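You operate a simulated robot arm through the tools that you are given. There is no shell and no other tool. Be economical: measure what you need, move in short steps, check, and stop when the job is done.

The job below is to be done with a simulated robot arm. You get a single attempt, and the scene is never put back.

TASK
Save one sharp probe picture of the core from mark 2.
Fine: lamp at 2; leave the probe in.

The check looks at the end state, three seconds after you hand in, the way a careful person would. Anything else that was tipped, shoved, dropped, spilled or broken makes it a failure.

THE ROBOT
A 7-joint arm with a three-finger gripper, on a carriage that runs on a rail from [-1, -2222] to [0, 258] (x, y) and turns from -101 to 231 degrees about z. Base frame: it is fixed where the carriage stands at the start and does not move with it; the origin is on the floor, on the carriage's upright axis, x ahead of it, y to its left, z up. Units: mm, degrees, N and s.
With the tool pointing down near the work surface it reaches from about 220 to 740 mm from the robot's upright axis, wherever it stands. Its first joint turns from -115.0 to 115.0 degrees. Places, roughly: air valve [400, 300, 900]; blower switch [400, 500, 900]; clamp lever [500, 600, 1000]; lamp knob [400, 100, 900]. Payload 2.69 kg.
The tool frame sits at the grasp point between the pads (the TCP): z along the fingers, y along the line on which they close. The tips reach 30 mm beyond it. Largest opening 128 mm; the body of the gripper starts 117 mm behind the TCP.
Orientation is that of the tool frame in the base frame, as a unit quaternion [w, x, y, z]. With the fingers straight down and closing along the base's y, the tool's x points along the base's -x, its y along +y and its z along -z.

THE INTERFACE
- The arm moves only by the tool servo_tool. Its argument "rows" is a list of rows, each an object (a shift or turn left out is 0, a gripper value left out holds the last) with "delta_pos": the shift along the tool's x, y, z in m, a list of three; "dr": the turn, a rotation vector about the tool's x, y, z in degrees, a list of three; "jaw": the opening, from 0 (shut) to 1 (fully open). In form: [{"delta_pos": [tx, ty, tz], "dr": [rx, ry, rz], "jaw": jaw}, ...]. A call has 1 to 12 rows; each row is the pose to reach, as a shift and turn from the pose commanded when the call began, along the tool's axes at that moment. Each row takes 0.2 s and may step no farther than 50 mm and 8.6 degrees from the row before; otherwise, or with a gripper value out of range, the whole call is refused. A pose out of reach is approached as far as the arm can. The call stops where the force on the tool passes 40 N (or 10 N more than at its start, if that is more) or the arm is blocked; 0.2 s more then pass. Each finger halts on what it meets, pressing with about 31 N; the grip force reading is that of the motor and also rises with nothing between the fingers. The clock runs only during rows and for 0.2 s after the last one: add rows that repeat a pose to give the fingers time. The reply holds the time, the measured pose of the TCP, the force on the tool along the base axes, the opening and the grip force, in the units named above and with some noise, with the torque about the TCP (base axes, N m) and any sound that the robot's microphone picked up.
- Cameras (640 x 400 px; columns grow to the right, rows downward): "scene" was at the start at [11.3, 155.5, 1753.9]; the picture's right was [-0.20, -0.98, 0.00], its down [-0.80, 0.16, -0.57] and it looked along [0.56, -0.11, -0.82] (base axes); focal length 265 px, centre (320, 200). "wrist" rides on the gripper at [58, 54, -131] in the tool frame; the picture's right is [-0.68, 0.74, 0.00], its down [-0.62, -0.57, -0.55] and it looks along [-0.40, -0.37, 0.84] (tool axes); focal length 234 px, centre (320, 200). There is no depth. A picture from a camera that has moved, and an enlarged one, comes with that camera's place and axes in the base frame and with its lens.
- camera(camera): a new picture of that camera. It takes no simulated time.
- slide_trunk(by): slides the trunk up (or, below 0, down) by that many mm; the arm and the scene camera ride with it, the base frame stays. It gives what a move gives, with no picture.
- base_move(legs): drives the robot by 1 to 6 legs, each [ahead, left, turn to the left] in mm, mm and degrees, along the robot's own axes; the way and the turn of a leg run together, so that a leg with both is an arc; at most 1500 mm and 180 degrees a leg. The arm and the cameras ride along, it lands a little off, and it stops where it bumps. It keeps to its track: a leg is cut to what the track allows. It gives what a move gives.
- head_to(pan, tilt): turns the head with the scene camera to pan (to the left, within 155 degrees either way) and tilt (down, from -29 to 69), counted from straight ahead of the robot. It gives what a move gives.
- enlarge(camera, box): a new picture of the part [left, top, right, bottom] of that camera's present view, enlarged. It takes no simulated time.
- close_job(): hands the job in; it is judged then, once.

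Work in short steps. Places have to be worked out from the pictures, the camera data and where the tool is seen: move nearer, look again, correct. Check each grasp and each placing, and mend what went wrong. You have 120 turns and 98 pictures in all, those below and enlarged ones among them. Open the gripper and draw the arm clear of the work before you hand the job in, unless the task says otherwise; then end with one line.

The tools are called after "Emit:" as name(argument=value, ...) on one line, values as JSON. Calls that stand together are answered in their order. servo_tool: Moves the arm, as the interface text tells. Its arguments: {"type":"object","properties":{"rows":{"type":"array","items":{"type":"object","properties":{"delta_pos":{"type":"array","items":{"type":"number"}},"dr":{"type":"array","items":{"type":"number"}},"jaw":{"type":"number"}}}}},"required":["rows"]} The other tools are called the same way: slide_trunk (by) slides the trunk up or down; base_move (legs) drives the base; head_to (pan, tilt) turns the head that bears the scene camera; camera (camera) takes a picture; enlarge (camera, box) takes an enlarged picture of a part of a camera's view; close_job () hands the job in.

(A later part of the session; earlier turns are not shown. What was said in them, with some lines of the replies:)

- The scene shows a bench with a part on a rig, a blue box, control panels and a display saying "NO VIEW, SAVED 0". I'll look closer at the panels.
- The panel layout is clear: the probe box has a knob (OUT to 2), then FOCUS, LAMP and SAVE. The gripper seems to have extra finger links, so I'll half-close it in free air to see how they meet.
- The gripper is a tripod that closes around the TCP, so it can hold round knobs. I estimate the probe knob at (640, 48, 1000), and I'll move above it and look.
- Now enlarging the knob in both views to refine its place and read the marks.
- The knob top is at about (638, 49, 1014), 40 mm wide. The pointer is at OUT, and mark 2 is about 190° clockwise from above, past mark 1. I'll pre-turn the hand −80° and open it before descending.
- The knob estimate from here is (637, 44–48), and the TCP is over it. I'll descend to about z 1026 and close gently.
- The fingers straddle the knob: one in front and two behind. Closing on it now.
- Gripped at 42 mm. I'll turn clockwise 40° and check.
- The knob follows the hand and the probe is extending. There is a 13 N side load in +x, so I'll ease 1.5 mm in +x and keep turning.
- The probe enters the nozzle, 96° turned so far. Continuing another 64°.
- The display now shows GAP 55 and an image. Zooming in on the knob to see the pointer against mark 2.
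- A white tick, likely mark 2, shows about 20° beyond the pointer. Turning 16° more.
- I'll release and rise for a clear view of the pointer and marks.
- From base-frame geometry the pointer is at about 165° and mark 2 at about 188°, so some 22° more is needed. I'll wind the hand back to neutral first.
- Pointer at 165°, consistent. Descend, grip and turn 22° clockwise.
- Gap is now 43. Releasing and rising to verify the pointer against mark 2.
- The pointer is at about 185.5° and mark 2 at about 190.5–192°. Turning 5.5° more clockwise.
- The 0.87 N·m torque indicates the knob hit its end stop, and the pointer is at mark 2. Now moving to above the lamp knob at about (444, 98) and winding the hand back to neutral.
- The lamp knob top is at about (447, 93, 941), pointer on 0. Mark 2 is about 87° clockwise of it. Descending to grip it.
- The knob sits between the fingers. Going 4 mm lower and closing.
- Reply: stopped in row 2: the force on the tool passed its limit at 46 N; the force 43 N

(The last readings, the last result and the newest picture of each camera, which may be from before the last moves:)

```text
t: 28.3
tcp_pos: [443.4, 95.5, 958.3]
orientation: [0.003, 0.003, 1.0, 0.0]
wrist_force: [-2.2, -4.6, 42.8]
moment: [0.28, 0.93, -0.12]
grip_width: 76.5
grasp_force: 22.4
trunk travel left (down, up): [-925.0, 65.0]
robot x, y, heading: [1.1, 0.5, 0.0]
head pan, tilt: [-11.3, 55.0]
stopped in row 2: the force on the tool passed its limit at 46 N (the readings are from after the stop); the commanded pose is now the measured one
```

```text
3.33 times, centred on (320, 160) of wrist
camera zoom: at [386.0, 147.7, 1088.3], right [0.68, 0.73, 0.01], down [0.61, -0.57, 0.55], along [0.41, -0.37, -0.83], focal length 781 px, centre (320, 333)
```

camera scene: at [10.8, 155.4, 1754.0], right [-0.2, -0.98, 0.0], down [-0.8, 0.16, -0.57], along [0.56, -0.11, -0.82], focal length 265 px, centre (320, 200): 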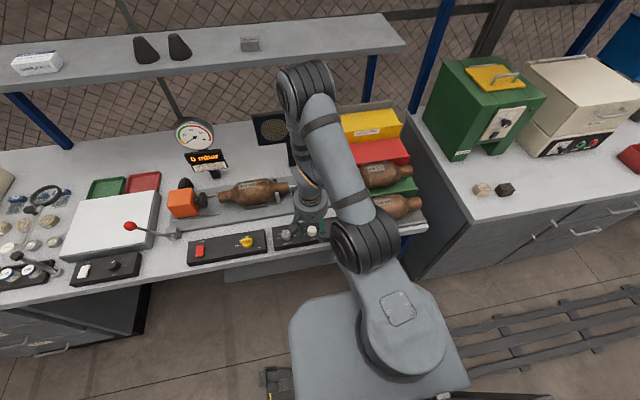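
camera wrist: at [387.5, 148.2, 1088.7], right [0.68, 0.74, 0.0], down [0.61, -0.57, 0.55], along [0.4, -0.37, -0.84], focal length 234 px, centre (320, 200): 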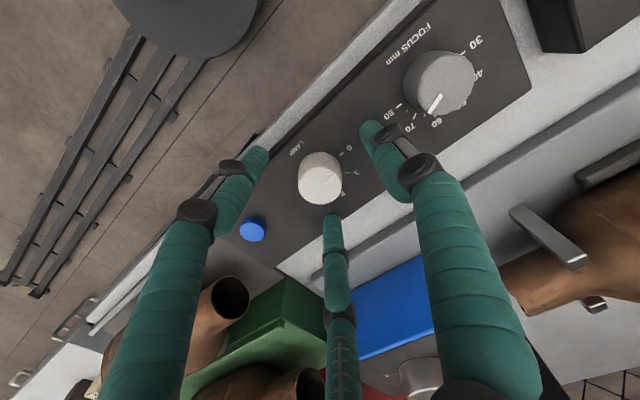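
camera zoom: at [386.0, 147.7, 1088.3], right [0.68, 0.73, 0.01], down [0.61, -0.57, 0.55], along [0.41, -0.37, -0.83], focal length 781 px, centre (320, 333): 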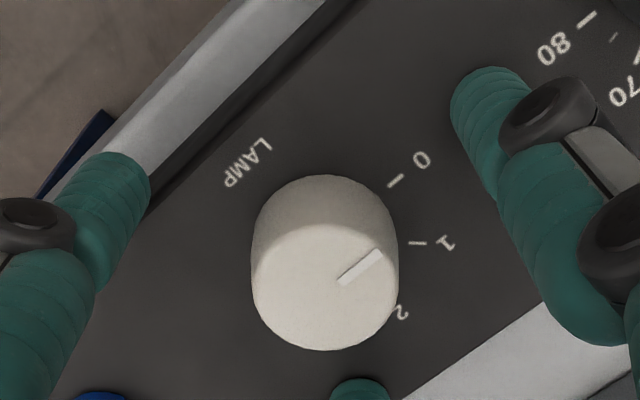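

A 43 N upward force means the tips touched the panel, so the panel is at about 928. I'll rise 5 mm and look.

Emit:
servo_tool(rows=[{"delta_pos": [0, 0, -0.006], "jaw": 0.6}, {"delta_pos": [0, 0, -0.006]}])

Emit:
enlarge(camera="scene", box=[240, 160, 400, 260])

```text
t: 28.9
tcp_pos: [446.9, 96.9, 962.3]
orientation: [0.002, 0.0, 1.0, 0.001]
wrist_force: [-0.3, -0.3, -0.3]
moment: [0.0, 0.0, -0.01]
grip_width: 76.7
grasp_force: 0.1
trunk travel left (down, up): [-925.0, 65.0]
robot x, y, heading: [1.5, -1.8, 0.0]
head pan, tilt: [-11.3, 55.0]
```

```text
4.00 times, centred on (320, 210) of scene
camera zoom: at [10.2, 155.0, 1753.8], right [-0.2, -0.98, 0.0], down [-0.8, 0.16, -0.57], along [0.56, -0.11, -0.82], focal length 1061 px, centre (320, 160)
```

zoom: 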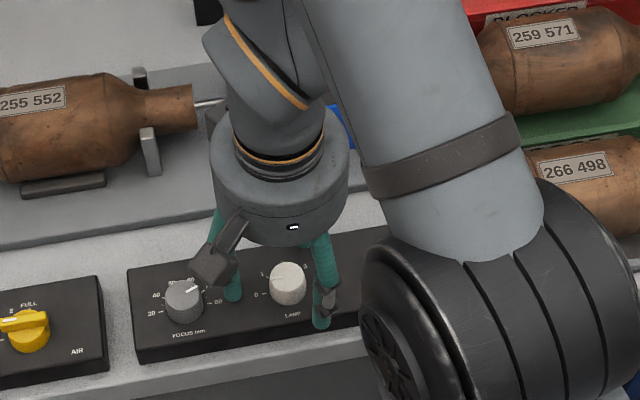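

Contact is cleared. Closing at this height (tips about 4 mm above the panel).

Emit:
servo_tool(rows=[{"jaw": 0.4}, {"jaw": 0.3}, {"jaw": 0.2}, {"jaw": 0.15}, {"jaw": 0.15}, {"jaw": 0.15}, {"jaw": 0.15}, {"jaw": 0.15}])

Emit:
enlarge(camera="wrist", box=[240, 100, 400, 220])

```text
t: 30.7
tcp_pos: [444.4, 96.9, 961.5]
orientation: [0.001, 0.001, 1.0, 0.001]
wrist_force: [-13.4, -2.5, -9.8]
moment: [-0.05, 0.43, -0.02]
grip_width: 30.6
grasp_force: 45.2
trunk travel left (down, up): [-925.0, 65.0]
robot x, y, heading: [-1.7, 3.9, 0.1]
head pan, tilt: [-11.3, 55.0]
```

```text
3.33 times, centred on (320, 160) of wrist
camera zoom: at [387.3, 149.1, 1092.5], right [0.68, 0.73, 0.0], down [0.61, -0.57, 0.55], along [0.4, -0.37, -0.84], focal length 781 px, centre (320, 333)
```

zoom: 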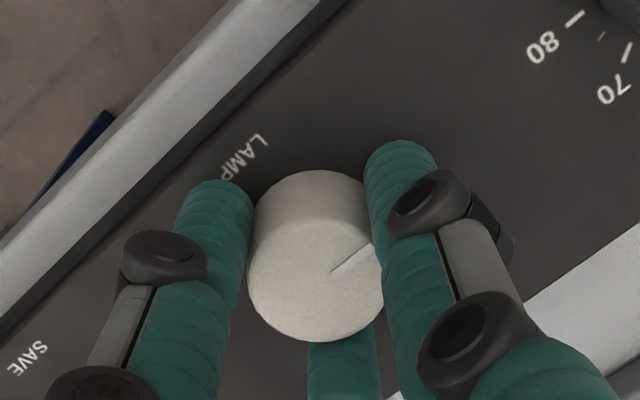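

Gripped at 30.6 mm. Turning clockwise 86° in two stages, easing 1.5 mm in −x.

Emit:
servo_tool(rows=[{"delta_pos": [0.0015, 0, 0], "dr": [0, 0, 8]}, {"delta_pos": [0.0015, 0, 0], "dr": [0, 0, 16]}, {"delta_pos": [0.0015, 0, 0], "dr": [0, 0, 24]}, {"delta_pos": [0.0015, 0, 0], "dr": [0, 0, 32]}, {"delta_pos": [0.0015, 0, 0], "dr": [0, 0, 40]}])

Emit:
servo_tool(rows=[{"dr": [0, 0, 8]}, {"dr": [0, 0, 16]}, {"dr": [0, 0, 24]}, {"dr": [0, 0, 32]}, {"dr": [0, 0, 40]}, {"dr": [0, 0, 46]}])

Emit:
camera(camera="wrist")

Emit:
enlarge(camera="scene", box=[240, 100, 400, 200])

```text
t: 31.9
tcp_pos: [445.0, 95.2, 962.1]
orientation: [0.001, 0.346, 0.938, 0.001]
wrist_force: [-11.5, -4.8, 2.0]
moment: [-0.33, 0.16, 0.02]
grip_width: 30.4
grasp_force: 44.7
trunk travel left (down, up): [-925.0, 65.0]
robot x, y, heading: [-1.9, 2.0, 0.0]
head pan, tilt: [-11.3, 55.0]
```

```text
t: 33.3
tcp_pos: [445.0, 95.9, 961.3]
orientation: [0.002, 0.684, 0.73, 0.003]
wrist_force: [-5.1, -4.3, 7.7]
moment: [-0.12, -0.12, -0.04]
grip_width: 30.6
grasp_force: 45.2
trunk travel left (down, up): [-925.0, 65.0]
robot x, y, heading: [-4.0, -2.6, 0.1]
head pan, tilt: [-11.3, 55.0]
```

```text
53 pictures are left
camera wrist: at [494.4, 156.5, 1093.1], right [0.78, -0.63, 0.01], down [-0.53, -0.65, 0.54], along [-0.34, -0.43, -0.84], focal length 234 px, centre (320, 200)
```

wrist: 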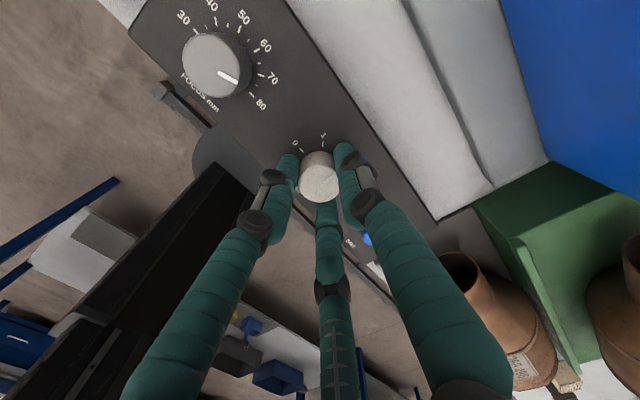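

```text
4.00 times, centred on (320, 150) of scene
camera zoom: at [9.3, 154.5, 1754.1], right [-0.2, -0.98, 0.0], down [-0.8, 0.16, -0.57], along [0.56, -0.11, -0.82], focal length 1061 px, centre (320, 400)
```

zoom: 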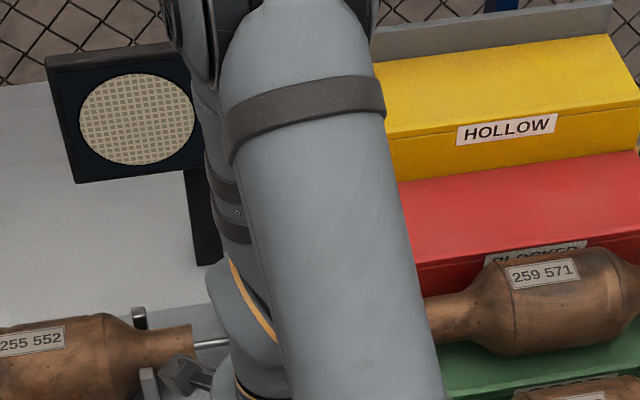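

The image got brighter. Release, rise, and inspect the lamp pointer.

Emit:
servo_tool(rows=[{"jaw": 0.3}, {"jaw": 0.5}, {"jaw": 0.6}, {"jaw": 0.6}, {"delta_pos": [0, 0, -0.03]}, {"delta_pos": [0, 0, -0.07]}, {"delta_pos": [0, 0, -0.1]}])

Emit:
enlarge(camera="wrist", box=[240, 60, 400, 172])

Emit:
servo_tool(rows=[{"dr": [0, 0, -8]}, {"dr": [0, 0, -16]}, {"dr": [0, 0, -24]}, {"dr": [0, 0, -32]}, {"dr": [0, 0, -40]}, {"dr": [0, 0, -48]}, {"dr": [0, 0, -56]}, {"dr": [0, 0, -64]}, {"dr": [0, 0, -72]}, {"dr": [0, 0, -80]}, {"dr": [0, 0, -86]}])

Emit:
enlarge(camera="wrist", box=[240, 60, 400, 172])

Emit:
camera(camera="scene")

```text
t: 34.9
tcp_pos: [443.2, 95.2, 1061.1]
orientation: [0.001, 0.684, 0.73, 0.002]
wrist_force: [-0.1, 0.1, -0.1]
moment: [-0.01, -0.03, 0.01]
grip_width: 76.7
grasp_force: 0.1
trunk travel left (down, up): [-925.0, 65.0]
robot x, y, heading: [-1.9, 3.1, -0.2]
head pan, tilt: [-11.3, 55.0]
```

```text
3.57 times, centred on (320, 116) of wrist
camera zoom: at [493.5, 156.0, 1192.2], right [0.78, -0.63, 0.0], down [-0.53, -0.65, 0.55], along [-0.34, -0.43, -0.84], focal length 836 px, centre (320, 500)
```

zoom: 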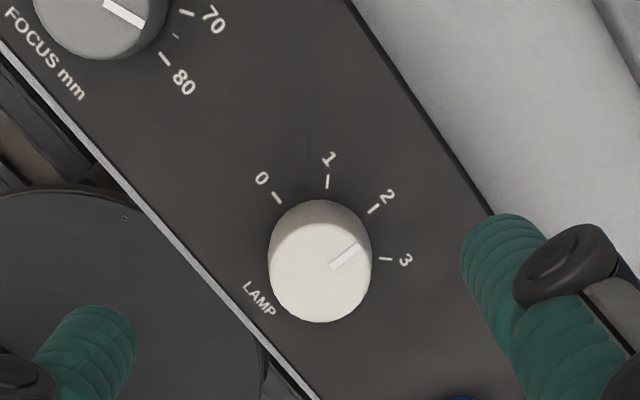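

```text
t: 37.3
tcp_pos: [445.1, 95.9, 1062.4]
orientation: [0.001, 0.0, 1.0, 0.001]
wrist_force: [0.2, 0.7, 0.0]
moment: [0.02, 0.01, 0.01]
grip_width: 76.7
grasp_force: 0.0
trunk travel left (down, up): [-925.0, 65.0]
robot x, y, heading: [0.3, -2.1, -0.2]
head pan, tilt: [-11.3, 55.0]
```

```text
3.57 times, centred on (320, 116) of wrist
camera zoom: at [386.9, 148.7, 1192.1], right [0.68, 0.74, 0.0], down [0.61, -0.57, 0.55], along [0.41, -0.37, -0.83], focal length 836 px, centre (320, 500)
```

zoom: 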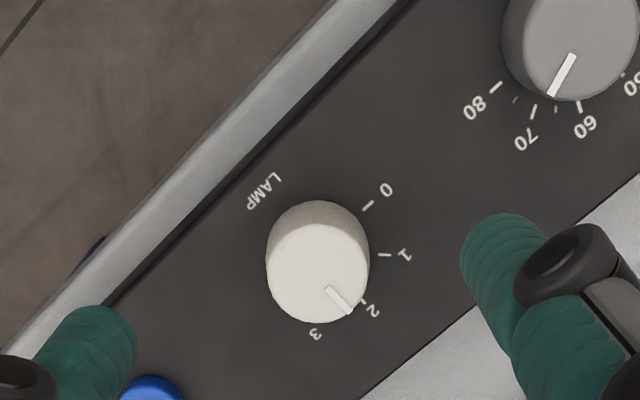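

```text
49 pictures are left
camera scene: at [11.3, 155.4, 1753.9], right [-0.2, -0.98, 0.0], down [-0.8, 0.16, -0.57], along [0.56, -0.11, -0.82], focal length 265 px, centre (320, 200)
```

scene: 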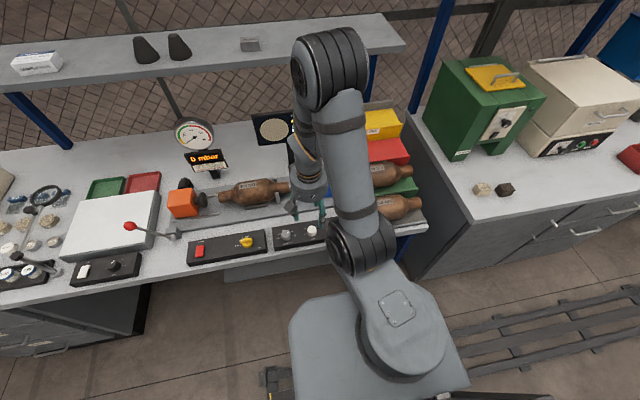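

The lamp pointer is on 2. Next I'll move above the focus knob at about (446, 185), then read the gap on the display.

Emit:
servo_tool(rows=[{"delta_pos": [0, 0.045, 0]}, {"delta_pos": [-0.001, 0.089, 0]}])

Emit:
enlarge(camera="wrist", box=[240, 60, 400, 172])

Emit:
enlarge(camera="scene", box=[230, 90, 350, 190])

```text
t: 37.9
tcp_pos: [444.6, 184.3, 1062.9]
orientation: [0.001, 0.002, 1.0, 0.0]
wrist_force: [1.1, -0.3, 0.0]
moment: [-0.03, 0.02, -0.04]
grip_width: 76.7
grasp_force: 0.0
trunk travel left (down, up): [-925.0, 65.0]
robot x, y, heading: [0.3, 0.2, -0.0]
head pan, tilt: [-11.3, 55.0]
```

```text
3.57 times, centred on (320, 116) of wrist
camera zoom: at [385.4, 237.7, 1192.6], right [0.68, 0.73, 0.0], down [0.61, -0.57, 0.55], along [0.41, -0.37, -0.83], focal length 836 px, centre (320, 500)
```

zoom: 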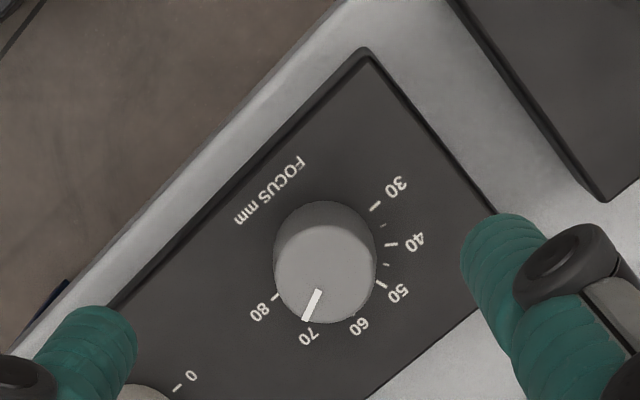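

```text
4.00 times, centred on (290, 140) of scene
camera zoom: at [11.1, 157.2, 1753.8], right [-0.2, -0.98, 0.0], down [-0.8, 0.16, -0.57], along [0.56, -0.11, -0.82], focal length 1061 px, centre (440, 440)
```

zoom: 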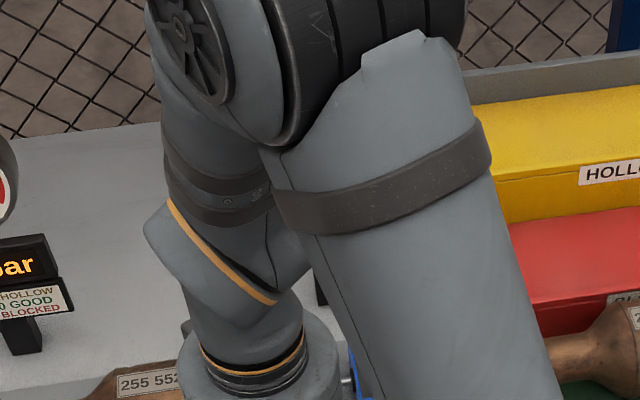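

The arm hides the display in this pose. I'll go back to a pose like the start, where the wrist camera saw the display text.

Emit:
servo_tool(rows=[{"delta_pos": [-0.005, -0.012, -0.045]}, {"delta_pos": [-0.012, -0.024, -0.09]}, {"delta_pos": [-0.02, -0.036, -0.135]}, {"delta_pos": [-0.026, -0.048, -0.18]}, {"delta_pos": [-0.033, -0.06, -0.216]}])

Emit:
enlarge(camera="wrist", box=[340, 180, 540, 330])

Emit:
enlarge(camera="scene", box=[230, 90, 350, 190])

```text
t: 39.1
tcp_pos: [480.8, 125.7, 1276.7]
orientation: [0.003, 0.003, 1.0, 0.001]
wrist_force: [0.2, 0.0, -0.5]
moment: [0.03, -0.05, 0.02]
grip_width: 76.9
grasp_force: 0.1
trunk travel left (down, up): [-925.0, 65.0]
robot x, y, heading: [3.8, 1.0, -0.0]
head pan, tilt: [-11.3, 55.0]
```

```text
2.67 times, centred on (440, 255) of wrist
camera zoom: at [422.2, 178.3, 1407.2], right [0.68, 0.73, 0.0], down [0.61, -0.57, 0.55], along [0.41, -0.37, -0.83], focal length 624 px, centre (0, 53)
```

zoom: 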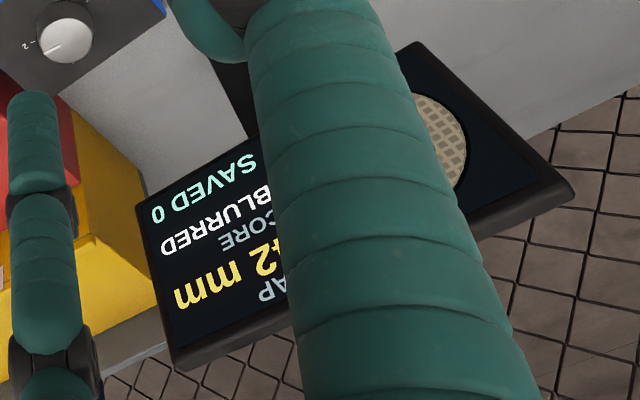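

```text
4.00 times, centred on (290, 140) of scene
camera zoom: at [11.8, 154.3, 1754.0], right [-0.2, -0.98, 0.0], down [-0.8, 0.16, -0.57], along [0.56, -0.11, -0.82], focal length 1061 px, centre (440, 440)
```

zoom: 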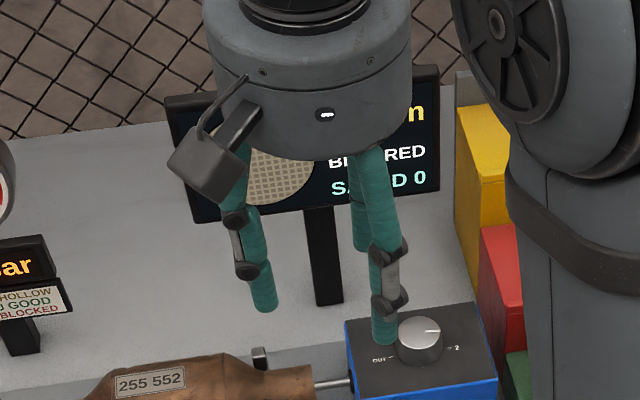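

The display reads GAP 42 mm, BLURRED, SAVED 0. Focus runs at 3.6°/mm with 30 at +y. The pointer is at about 73, so it needs about −112° to reach 42. I'll pre-turn +56° while going back over the focus knob.

Emit:
servo_tool(rows=[{"delta_pos": [0.006, 0.012, 0.043], "dr": [0, 0, 8]}, {"delta_pos": [0.012, 0.024, 0.086], "dr": [0, 0, 16]}, {"delta_pos": [0.02, 0.036, 0.129], "dr": [0, 0, 24]}, {"delta_pos": [0.027, 0.048, 0.172], "dr": [0, 0, 32]}, {"delta_pos": [0.034, 0.06, 0.215], "dr": [0, 0, 40]}, {"delta_pos": [0.034, 0.06, 0.215], "dr": [0, 0, 48]}, {"delta_pos": [0.034, 0.06, 0.215], "dr": [0, 0, 56]}])

Emit:
enlarge(camera="wrist", box=[220, 50, 420, 190])

```text
t: 40.7
tcp_pos: [444.5, 186.1, 1061.4]
orientation: [0.002, 0.472, 0.881, 0.001]
wrist_force: [-0.7, 0.6, -0.3]
moment: [-0.01, 0.01, 0.02]
grip_width: 76.6
grasp_force: 0.0
trunk travel left (down, up): [-925.0, 65.0]
robot x, y, heading: [1.8, -0.7, -0.1]
head pan, tilt: [-11.3, 55.0]
```

```text
2.86 times, centred on (320, 120) of wrist
camera zoom: at [457.1, 263.5, 1191.5], right [0.99, -0.15, 0.0], down [-0.13, -0.83, 0.55], along [-0.08, -0.54, -0.84], focal length 669 px, centre (320, 429)
```

zoom: 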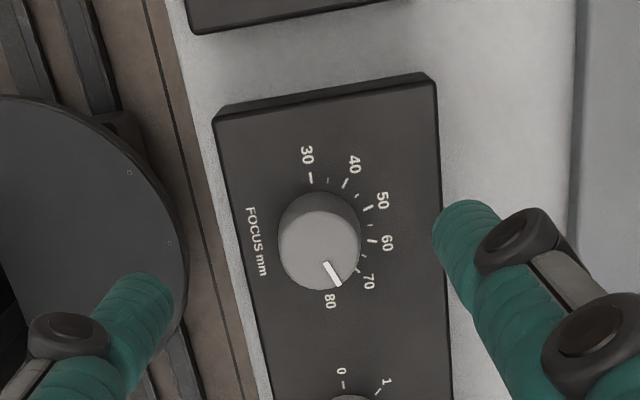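

The knob is well centred under the hand. Descend 99 mm and grip.

Emit:
servo_tool(rows=[{"delta_pos": [0, 0, 0.04]}, {"delta_pos": [0, 0, 0.075]}, {"delta_pos": [0, 0, 0.099]}, {"delta_pos": [0, 0, 0.099], "jaw": 0.4}, {"delta_pos": [0, 0, 0.099], "jaw": 0.15}, {"delta_pos": [0, 0, 0.099]}, {"delta_pos": [0, 0, 0.099]}, {"delta_pos": [0, 0, 0.099]}, {"delta_pos": [0, 0, 0.099]}])

Emit:
enlarge(camera="wrist", box=[220, 80, 420, 220])

```text
t: 42.7
tcp_pos: [444.9, 186.0, 962.7]
orientation: [0.002, 0.47, 0.883, 0.002]
wrist_force: [-3.6, 4.0, -4.3]
moment: [0.17, 0.12, 0.01]
grip_width: 30.7
grasp_force: 42.1
trunk travel left (down, up): [-925.0, 65.0]
robot x, y, heading: [2.4, -1.5, -0.1]
head pan, tilt: [-11.3, 55.0]
```

```text
2.86 times, centred on (320, 150) of wrist
camera zoom: at [457.2, 262.9, 1092.3], right [0.99, -0.15, 0.0], down [-0.13, -0.83, 0.55], along [-0.08, -0.54, -0.84], focal length 669 px, centre (320, 343)
```

zoom: 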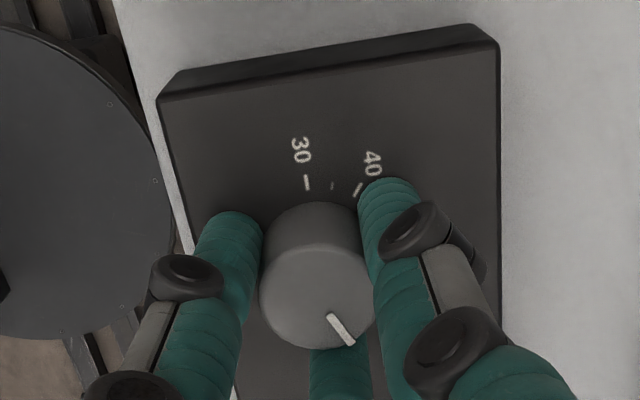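

Gripped at 30.7 mm. Turning counter-clockwise 112°.

Emit:
servo_tool(rows=[{"dr": [0, 0, -8]}, {"dr": [0, 0, -16]}, {"dr": [0, 0, -24]}, {"dr": [0, 0, -32]}, {"dr": [0, 0, -40]}, {"dr": [0, 0, -48]}, {"dr": [0, 0, -56]}])

Emit:
servo_tool(rows=[{"dr": [0, 0, -8]}, {"dr": [0, 0, -16]}, {"dr": [0, 0, -24]}, {"dr": [0, 0, -32]}, {"dr": [0, 0, -40]}, {"dr": [0, 0, -48]}, {"dr": [0, 0, -56]}])

Emit:
camera(camera="wrist")

Emit:
camera(camera="scene")

```text
t: 44.3
tcp_pos: [446.3, 186.5, 961.6]
orientation: [0.0, 0.0, 1.0, -0.002]
wrist_force: [-14.9, 4.0, -35.5]
moment: [0.17, 0.25, 0.03]
grip_width: 30.6
grasp_force: 44.4
trunk travel left (down, up): [-925.0, 65.0]
robot x, y, heading: [2.2, 0.8, -0.0]
head pan, tilt: [-11.3, 55.0]
```

```text
t: 45.9
tcp_pos: [445.9, 185.9, 962.5]
orientation: [0.0, -0.47, 0.883, -0.002]
wrist_force: [-14.6, 0.2, -28.2]
moment: [0.07, 0.59, -0.01]
grip_width: 30.5
grasp_force: 45.1
trunk travel left (down, up): [-925.0, 65.0]
robot x, y, heading: [3.7, -2.4, 0.2]
head pan, tilt: [-11.3, 55.0]
```

```text
42 pictures are left
camera wrist: at [368.2, 166.8, 1092.8], right [-0.23, 0.97, 0.0], down [0.81, 0.19, 0.55], along [0.54, 0.13, -0.84], focal length 234 px, centre (320, 200)
```

wrist: 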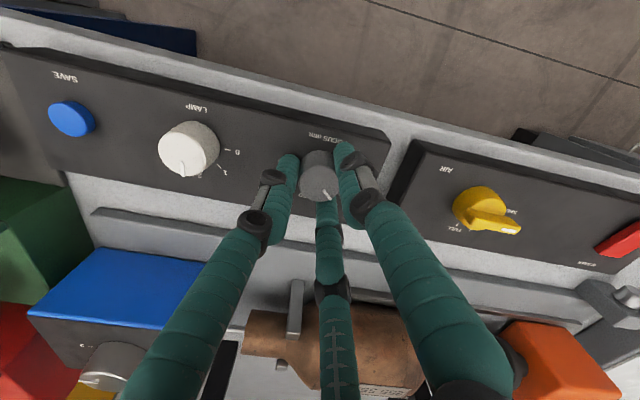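

```text
41 pictures are left
camera scene: at [11.4, 157.0, 1753.8], right [-0.2, -0.98, 0.0], down [-0.8, 0.16, -0.57], along [0.56, -0.11, -0.82], focal length 265 px, centre (320, 200)
```

scene: 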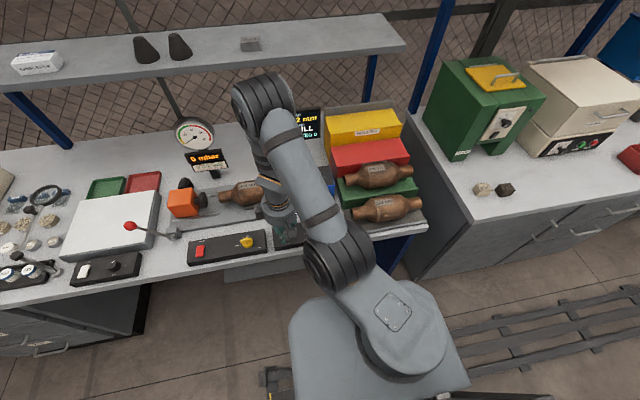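

Some of the display is visible now, so I'll enlarge it.

Emit:
enlarge(camera="scene", box=[280, 95, 340, 145])

Emit:
servo_tool(rows=[{"jaw": 0.3}, {"jaw": 0.5}, {"jaw": 0.6}, {"jaw": 0.6}, {"delta_pos": [0, 0, -0.03]}, {"delta_pos": [0, 0, -0.07]}, {"delta_pos": [0, 0, -0.1]}])

Emit:
enlarge(camera="wrist", box=[220, 50, 420, 190])

```text
8.00 times, centred on (310, 120) of scene
camera zoom: at [11.4, 157.0, 1753.8], right [-0.2, -0.98, 0.0], down [-0.8, 0.16, -0.57], along [0.56, -0.11, -0.82], focal length 2122 px, centre (400, 840)
```

zoom: 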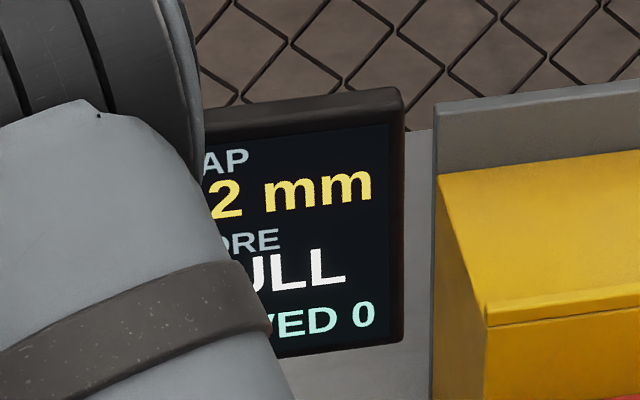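

```text
t: 47.5
tcp_pos: [443.9, 187.3, 1062.5]
orientation: [0.002, -0.468, 0.884, 0.001]
wrist_force: [0.5, -0.2, -0.3]
moment: [0.05, 0.01, -0.01]
grip_width: 76.7
grasp_force: 0.1
trunk travel left (down, up): [-925.0, 65.0]
robot x, y, heading: [-2.6, 2.3, -0.1]
head pan, tilt: [-11.3, 55.0]
```

```text
2.86 times, centred on (320, 120) of wrist
camera zoom: at [366.9, 167.0, 1193.6], right [-0.23, 0.97, 0.0], down [0.81, 0.19, 0.55], along [0.54, 0.13, -0.83], focal length 669 px, centre (320, 429)
```

zoom: 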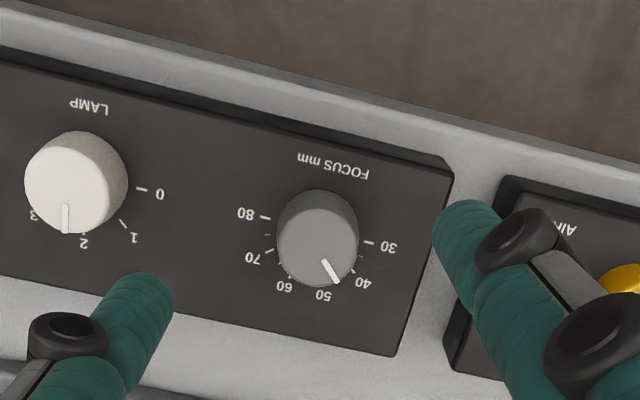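

The focus reads about 41–42 and the state is "?ULL" (first letter hidden), with a gap of 42. I'll move towards SAVE to read the display fully.

Emit:
servo_tool(rows=[{"delta_pos": [0.02, -0.0137, 0], "dr": [0, 0, 8], "jaw": 0.3}, {"delta_pos": [0.04, -0.0273, 0], "dr": [0, 0, 16]}, {"delta_pos": [0.06, -0.041, 0], "dr": [0, 0, 24]}, {"delta_pos": [0.08, -0.0547, 0], "dr": [0, 0, 32]}, {"delta_pos": [0.1, -0.0684, 0], "dr": [0, 0, 40]}, {"delta_pos": [0.12, -0.082, 0], "dr": [0, 0, 48]}, {"delta_pos": [0.1406, -0.0957, 0], "dr": [0, 0, 56], "jaw": 0.0}])

Emit:
camera(camera="scene")

Emit:
camera(camera="wrist")

```text
t: 49.1
tcp_pos: [445.5, 15.5, 1062.4]
orientation: [0.002, 0.002, 1.0, 0.001]
wrist_force: [0.6, 0.1, -0.9]
moment: [0.03, 0.03, 0.02]
grip_width: 11.1
grasp_force: 0.7
trunk travel left (down, up): [-925.0, 65.0]
robot x, y, heading: [0.8, 0.6, 0.4]
head pan, tilt: [-11.3, 55.0]
```

```text
38 pictures are left
camera scene: at [11.8, 153.8, 1754.1], right [-0.2, -0.98, 0.0], down [-0.8, 0.16, -0.57], along [0.56, -0.11, -0.82], focal length 265 px, centre (320, 200)
```

scene: 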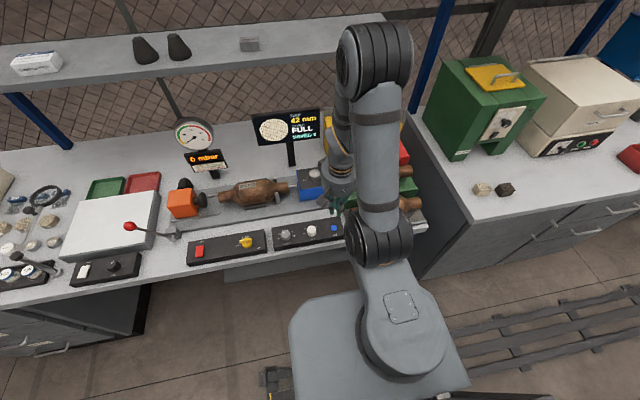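

```text
37 pictures are left
camera wrist: at [387.8, 66.6, 1193.1], right [0.68, 0.73, 0.0], down [0.61, -0.57, 0.55], along [0.41, -0.37, -0.84], focal length 234 px, centre (320, 200)
```

wrist: 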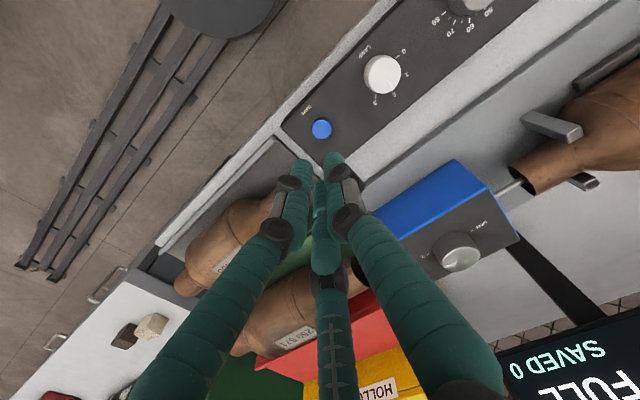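

The display now says FULL, so the core has a clear view. Enlarging the display and the panel before saving.

Emit:
enlarge(camera="scene", box=[248, 100, 328, 150])

Emit:
enlarge(camera="scene", box=[265, 160, 365, 245])

Emit:
enlarge(camera="wrist", box=[270, 90, 370, 190])

```text
8.00 times, centred on (288, 125) of scene
camera zoom: at [11.8, 153.8, 1754.1], right [-0.2, -0.98, 0.0], down [-0.8, 0.16, -0.57], along [0.56, -0.11, -0.82], focal length 2122 px, centre (576, 800)
```

zoom: 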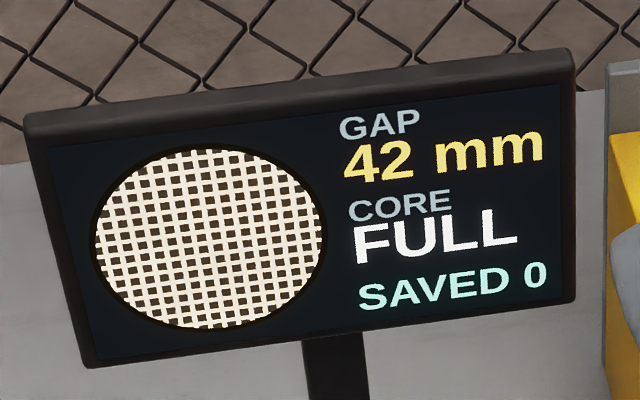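

```text
4.71 times, centred on (315, 202) of scene
camera zoom: at [11.8, 153.8, 1754.1], right [-0.2, -0.98, 0.0], down [-0.8, 0.16, -0.57], along [0.56, -0.11, -0.82], focal length 1248 px, centre (344, 188)
```

zoom: 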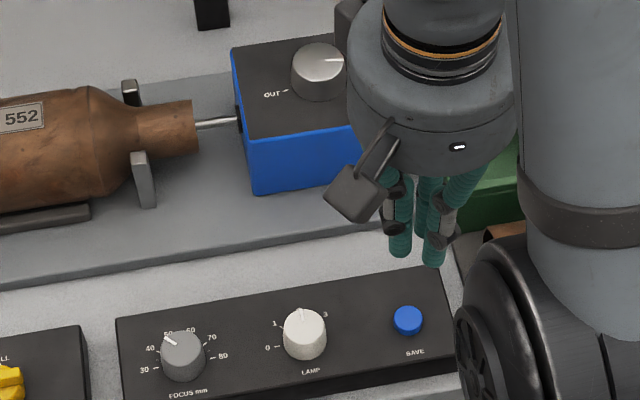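

```text
4.00 times, centred on (320, 140) of wrist
camera zoom: at [387.8, 66.6, 1193.1], right [0.68, 0.73, 0.0], down [0.61, -0.57, 0.55], along [0.41, -0.37, -0.84], focal length 937 px, centre (320, 440)
```

zoom: 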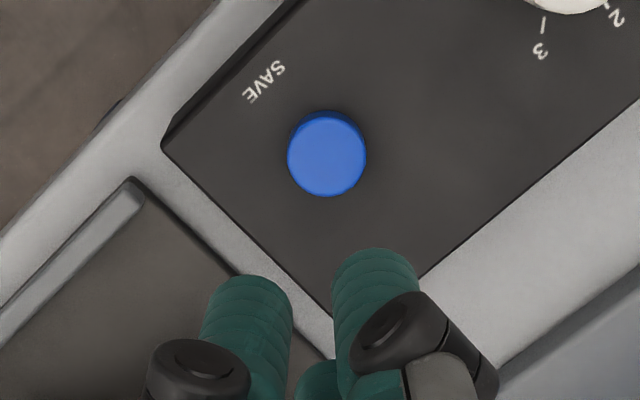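

The view is sharp (FULL, gap 42). SAVE is at about (446, 18), and I'll descend with the closed fingers to just above it.

Emit:
servo_tool(rows=[{"delta_pos": [-0.0005, 0.002, 0.035]}, {"delta_pos": [-0.0005, 0.002, 0.065]}, {"delta_pos": [-0.0005, 0.002, 0.083]}, {"delta_pos": [-0.0005, 0.002, 0.083]}])

Emit:
enlarge(camera="wrist", box=[270, 100, 370, 200])

Emit:
enlarge(camera="scene", box=[290, 180, 370, 250])

```text
t: 50.1
tcp_pos: [446.6, 15.1, 978.0]
orientation: [0.003, 0.002, 1.0, 0.001]
wrist_force: [-0.6, -0.4, -0.1]
moment: [-0.02, -0.03, -0.03]
grip_width: 2.2
grasp_force: 31.3
trunk travel left (down, up): [-925.0, 65.0]
robot x, y, heading: [1.8, -0.1, 0.0]
head pan, tilt: [-11.3, 55.0]
```

```text
4.00 times, centred on (320, 150) of wrist
camera zoom: at [387.8, 68.2, 1109.5], right [0.68, 0.73, 0.0], down [0.61, -0.57, 0.55], along [0.41, -0.37, -0.83], focal length 937 px, centre (320, 400)
```

zoom: 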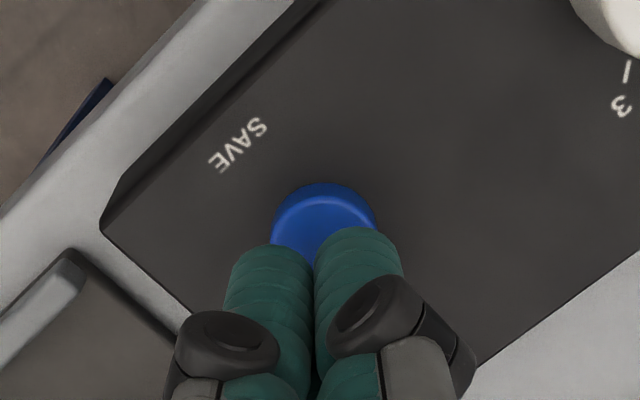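

```text
5.71 times, centred on (330, 215) of scene
camera zoom: at [10.9, 155.3, 1753.9], right [-0.2, -0.98, 0.0], down [-0.8, 0.16, -0.57], along [0.56, -0.11, -0.82], focal length 1516 px, centre (263, 114)
```

zoom: 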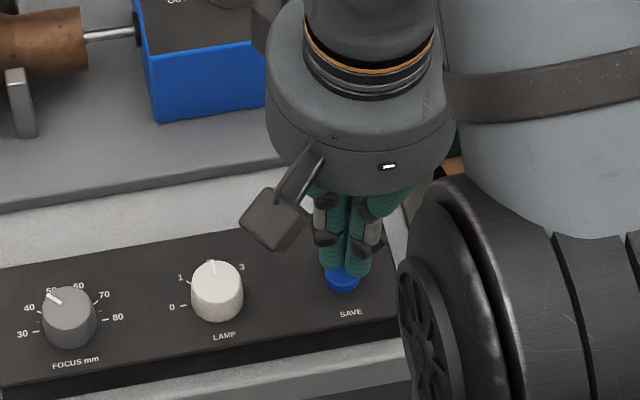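

The fingertips are over the button. Pressing slowly in small steps.

Emit:
servo_tool(rows=[{"delta_pos": [0, 0, 0.004]}, {"delta_pos": [0, 0, 0.008]}, {"delta_pos": [0, 0, 0.01]}, {"delta_pos": [0, 0, 0.012]}])

Emit:
enlarge(camera="scene", box=[248, 100, 328, 150])

```text
t: 51.1
tcp_pos: [447.1, 15.6, 967.4]
orientation: [0.002, 0.002, 1.0, 0.0]
wrist_force: [0.0, 0.5, 0.2]
moment: [-0.02, 0.01, 0.02]
grip_width: 1.8
grasp_force: 31.0
trunk travel left (down, up): [-925.0, 65.0]
robot x, y, heading: [1.3, 3.4, 0.0]
head pan, tilt: [-11.3, 55.0]
```

```text
8.00 times, centred on (288, 125) of scene
camera zoom: at [11.4, 155.5, 1753.9], right [-0.2, -0.98, 0.0], down [-0.8, 0.16, -0.57], along [0.56, -0.11, -0.82], focal length 2122 px, centre (576, 800)
```

zoom: 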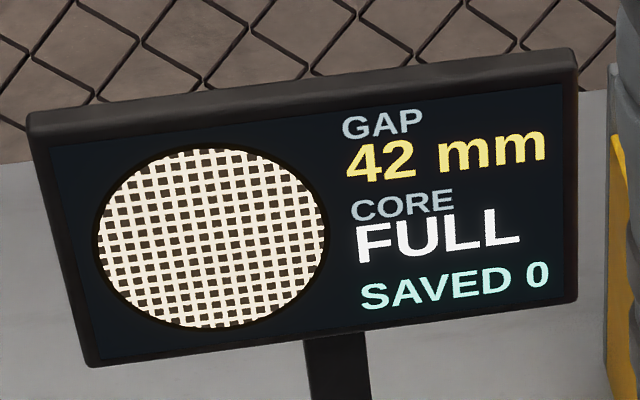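

No contact yet. Pressing further in 1–2 mm steps.

Emit:
servo_tool(rows=[{"delta_pos": [0, 0, 0.0015]}, {"delta_pos": [0, 0, 0.003]}, {"delta_pos": [0, 0, 0.0045]}, {"delta_pos": [0, 0, 0.006]}])

Emit:
enlarge(camera="scene", box=[248, 100, 328, 150])

```text
t: 52.1
tcp_pos: [445.7, 17.6, 962.0]
orientation: [0.003, 0.002, 1.0, 0.001]
wrist_force: [-0.7, -2.3, 4.0]
moment: [-0.03, 0.01, 0.02]
grip_width: 6.0
grasp_force: 31.6
trunk travel left (down, up): [-925.0, 65.0]
robot x, y, heading: [3.3, -0.8, -0.0]
head pan, tilt: [-11.3, 55.0]
heard: click
```

```text
8.00 times, centred on (288, 125) of scene
camera zoom: at [10.6, 155.0, 1754.0], right [-0.2, -0.98, 0.0], down [-0.8, 0.16, -0.57], along [0.56, -0.11, -0.82], focal length 2122 px, centre (576, 800)
```

zoom: 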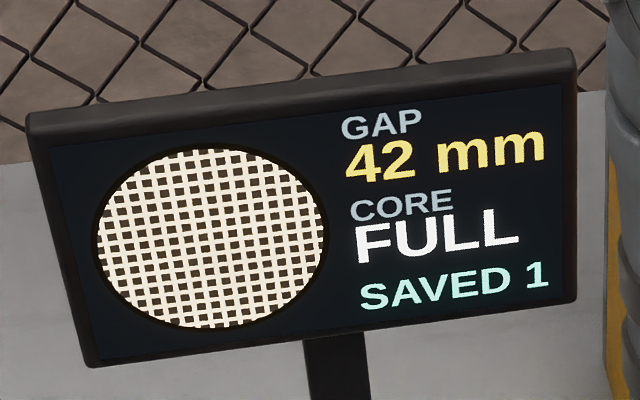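

A click was heard and the display shows SAVED 1. Rising straight up and opening the gripper clear of the work.

Emit:
servo_tool(rows=[{"delta_pos": [0, 0, -0.04]}, {"delta_pos": [0, 0, -0.085]}, {"delta_pos": [0, 0, -0.13]}, {"delta_pos": [0, 0, -0.175], "jaw": 0.6}, {"delta_pos": [0, 0, -0.22]}, {"delta_pos": [0, 0, -0.26]}, {"delta_pos": [0, 0, -0.26]}, {"delta_pos": [0, 0, -0.26]}])

Emit:
camera(camera="scene")

Emit:
enlarge(camera="scene", box=[248, 100, 348, 250])

```text
t: 53.9
tcp_pos: [445.2, 17.5, 1224.0]
orientation: [0.002, 0.001, 1.0, 0.001]
wrist_force: [-0.3, -0.9, 0.0]
moment: [-0.01, -0.02, 0.0]
grip_width: 76.9
grasp_force: 0.1
trunk travel left (down, up): [-925.0, 65.0]
robot x, y, heading: [-0.8, -2.6, 0.1]
head pan, tilt: [-11.3, 55.0]
```

```text
29 pictures are left
camera scene: at [10.9, 155.5, 1753.9], right [-0.2, -0.98, 0.0], down [-0.8, 0.16, -0.57], along [0.56, -0.11, -0.82], focal length 265 px, centre (320, 200)
```

scene: 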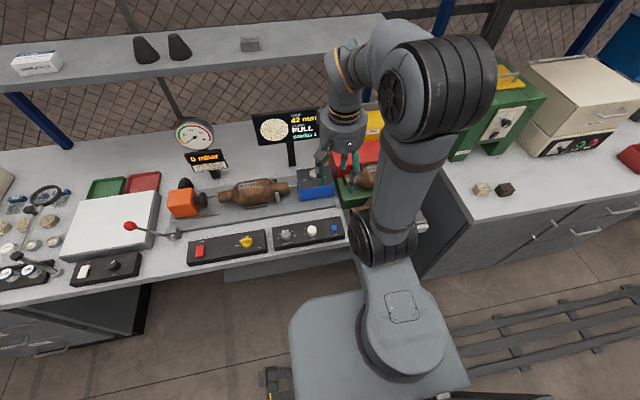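

```text
2.67 times, centred on (298, 175) of scene
camera zoom: at [10.9, 155.5, 1753.9], right [-0.2, -0.98, 0.0], down [-0.8, 0.16, -0.57], along [0.56, -0.11, -0.82], focal length 707 px, centre (379, 267)
```

zoom: 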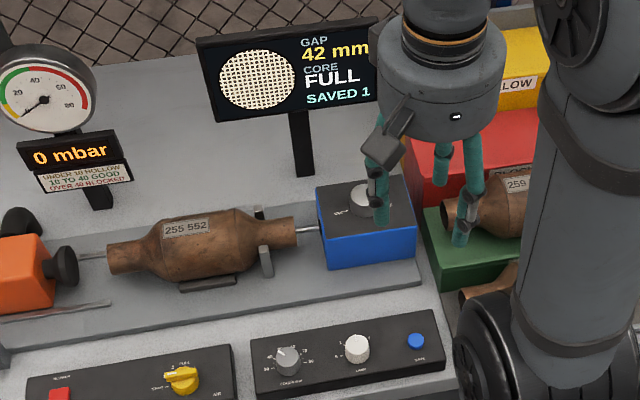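

One picture is saved, the probe is in at mark 2, the lamp is at 2 and the arm is clear, so I'm handing in.

Emit:
close_job()

```text
The job is handed in.
```

I saved one sharp probe picture of the core from mark 2, with the lamp at 2 and the focus on the 42 mm gap; the display shows FULL and SAVED 1, and the probe is still in.
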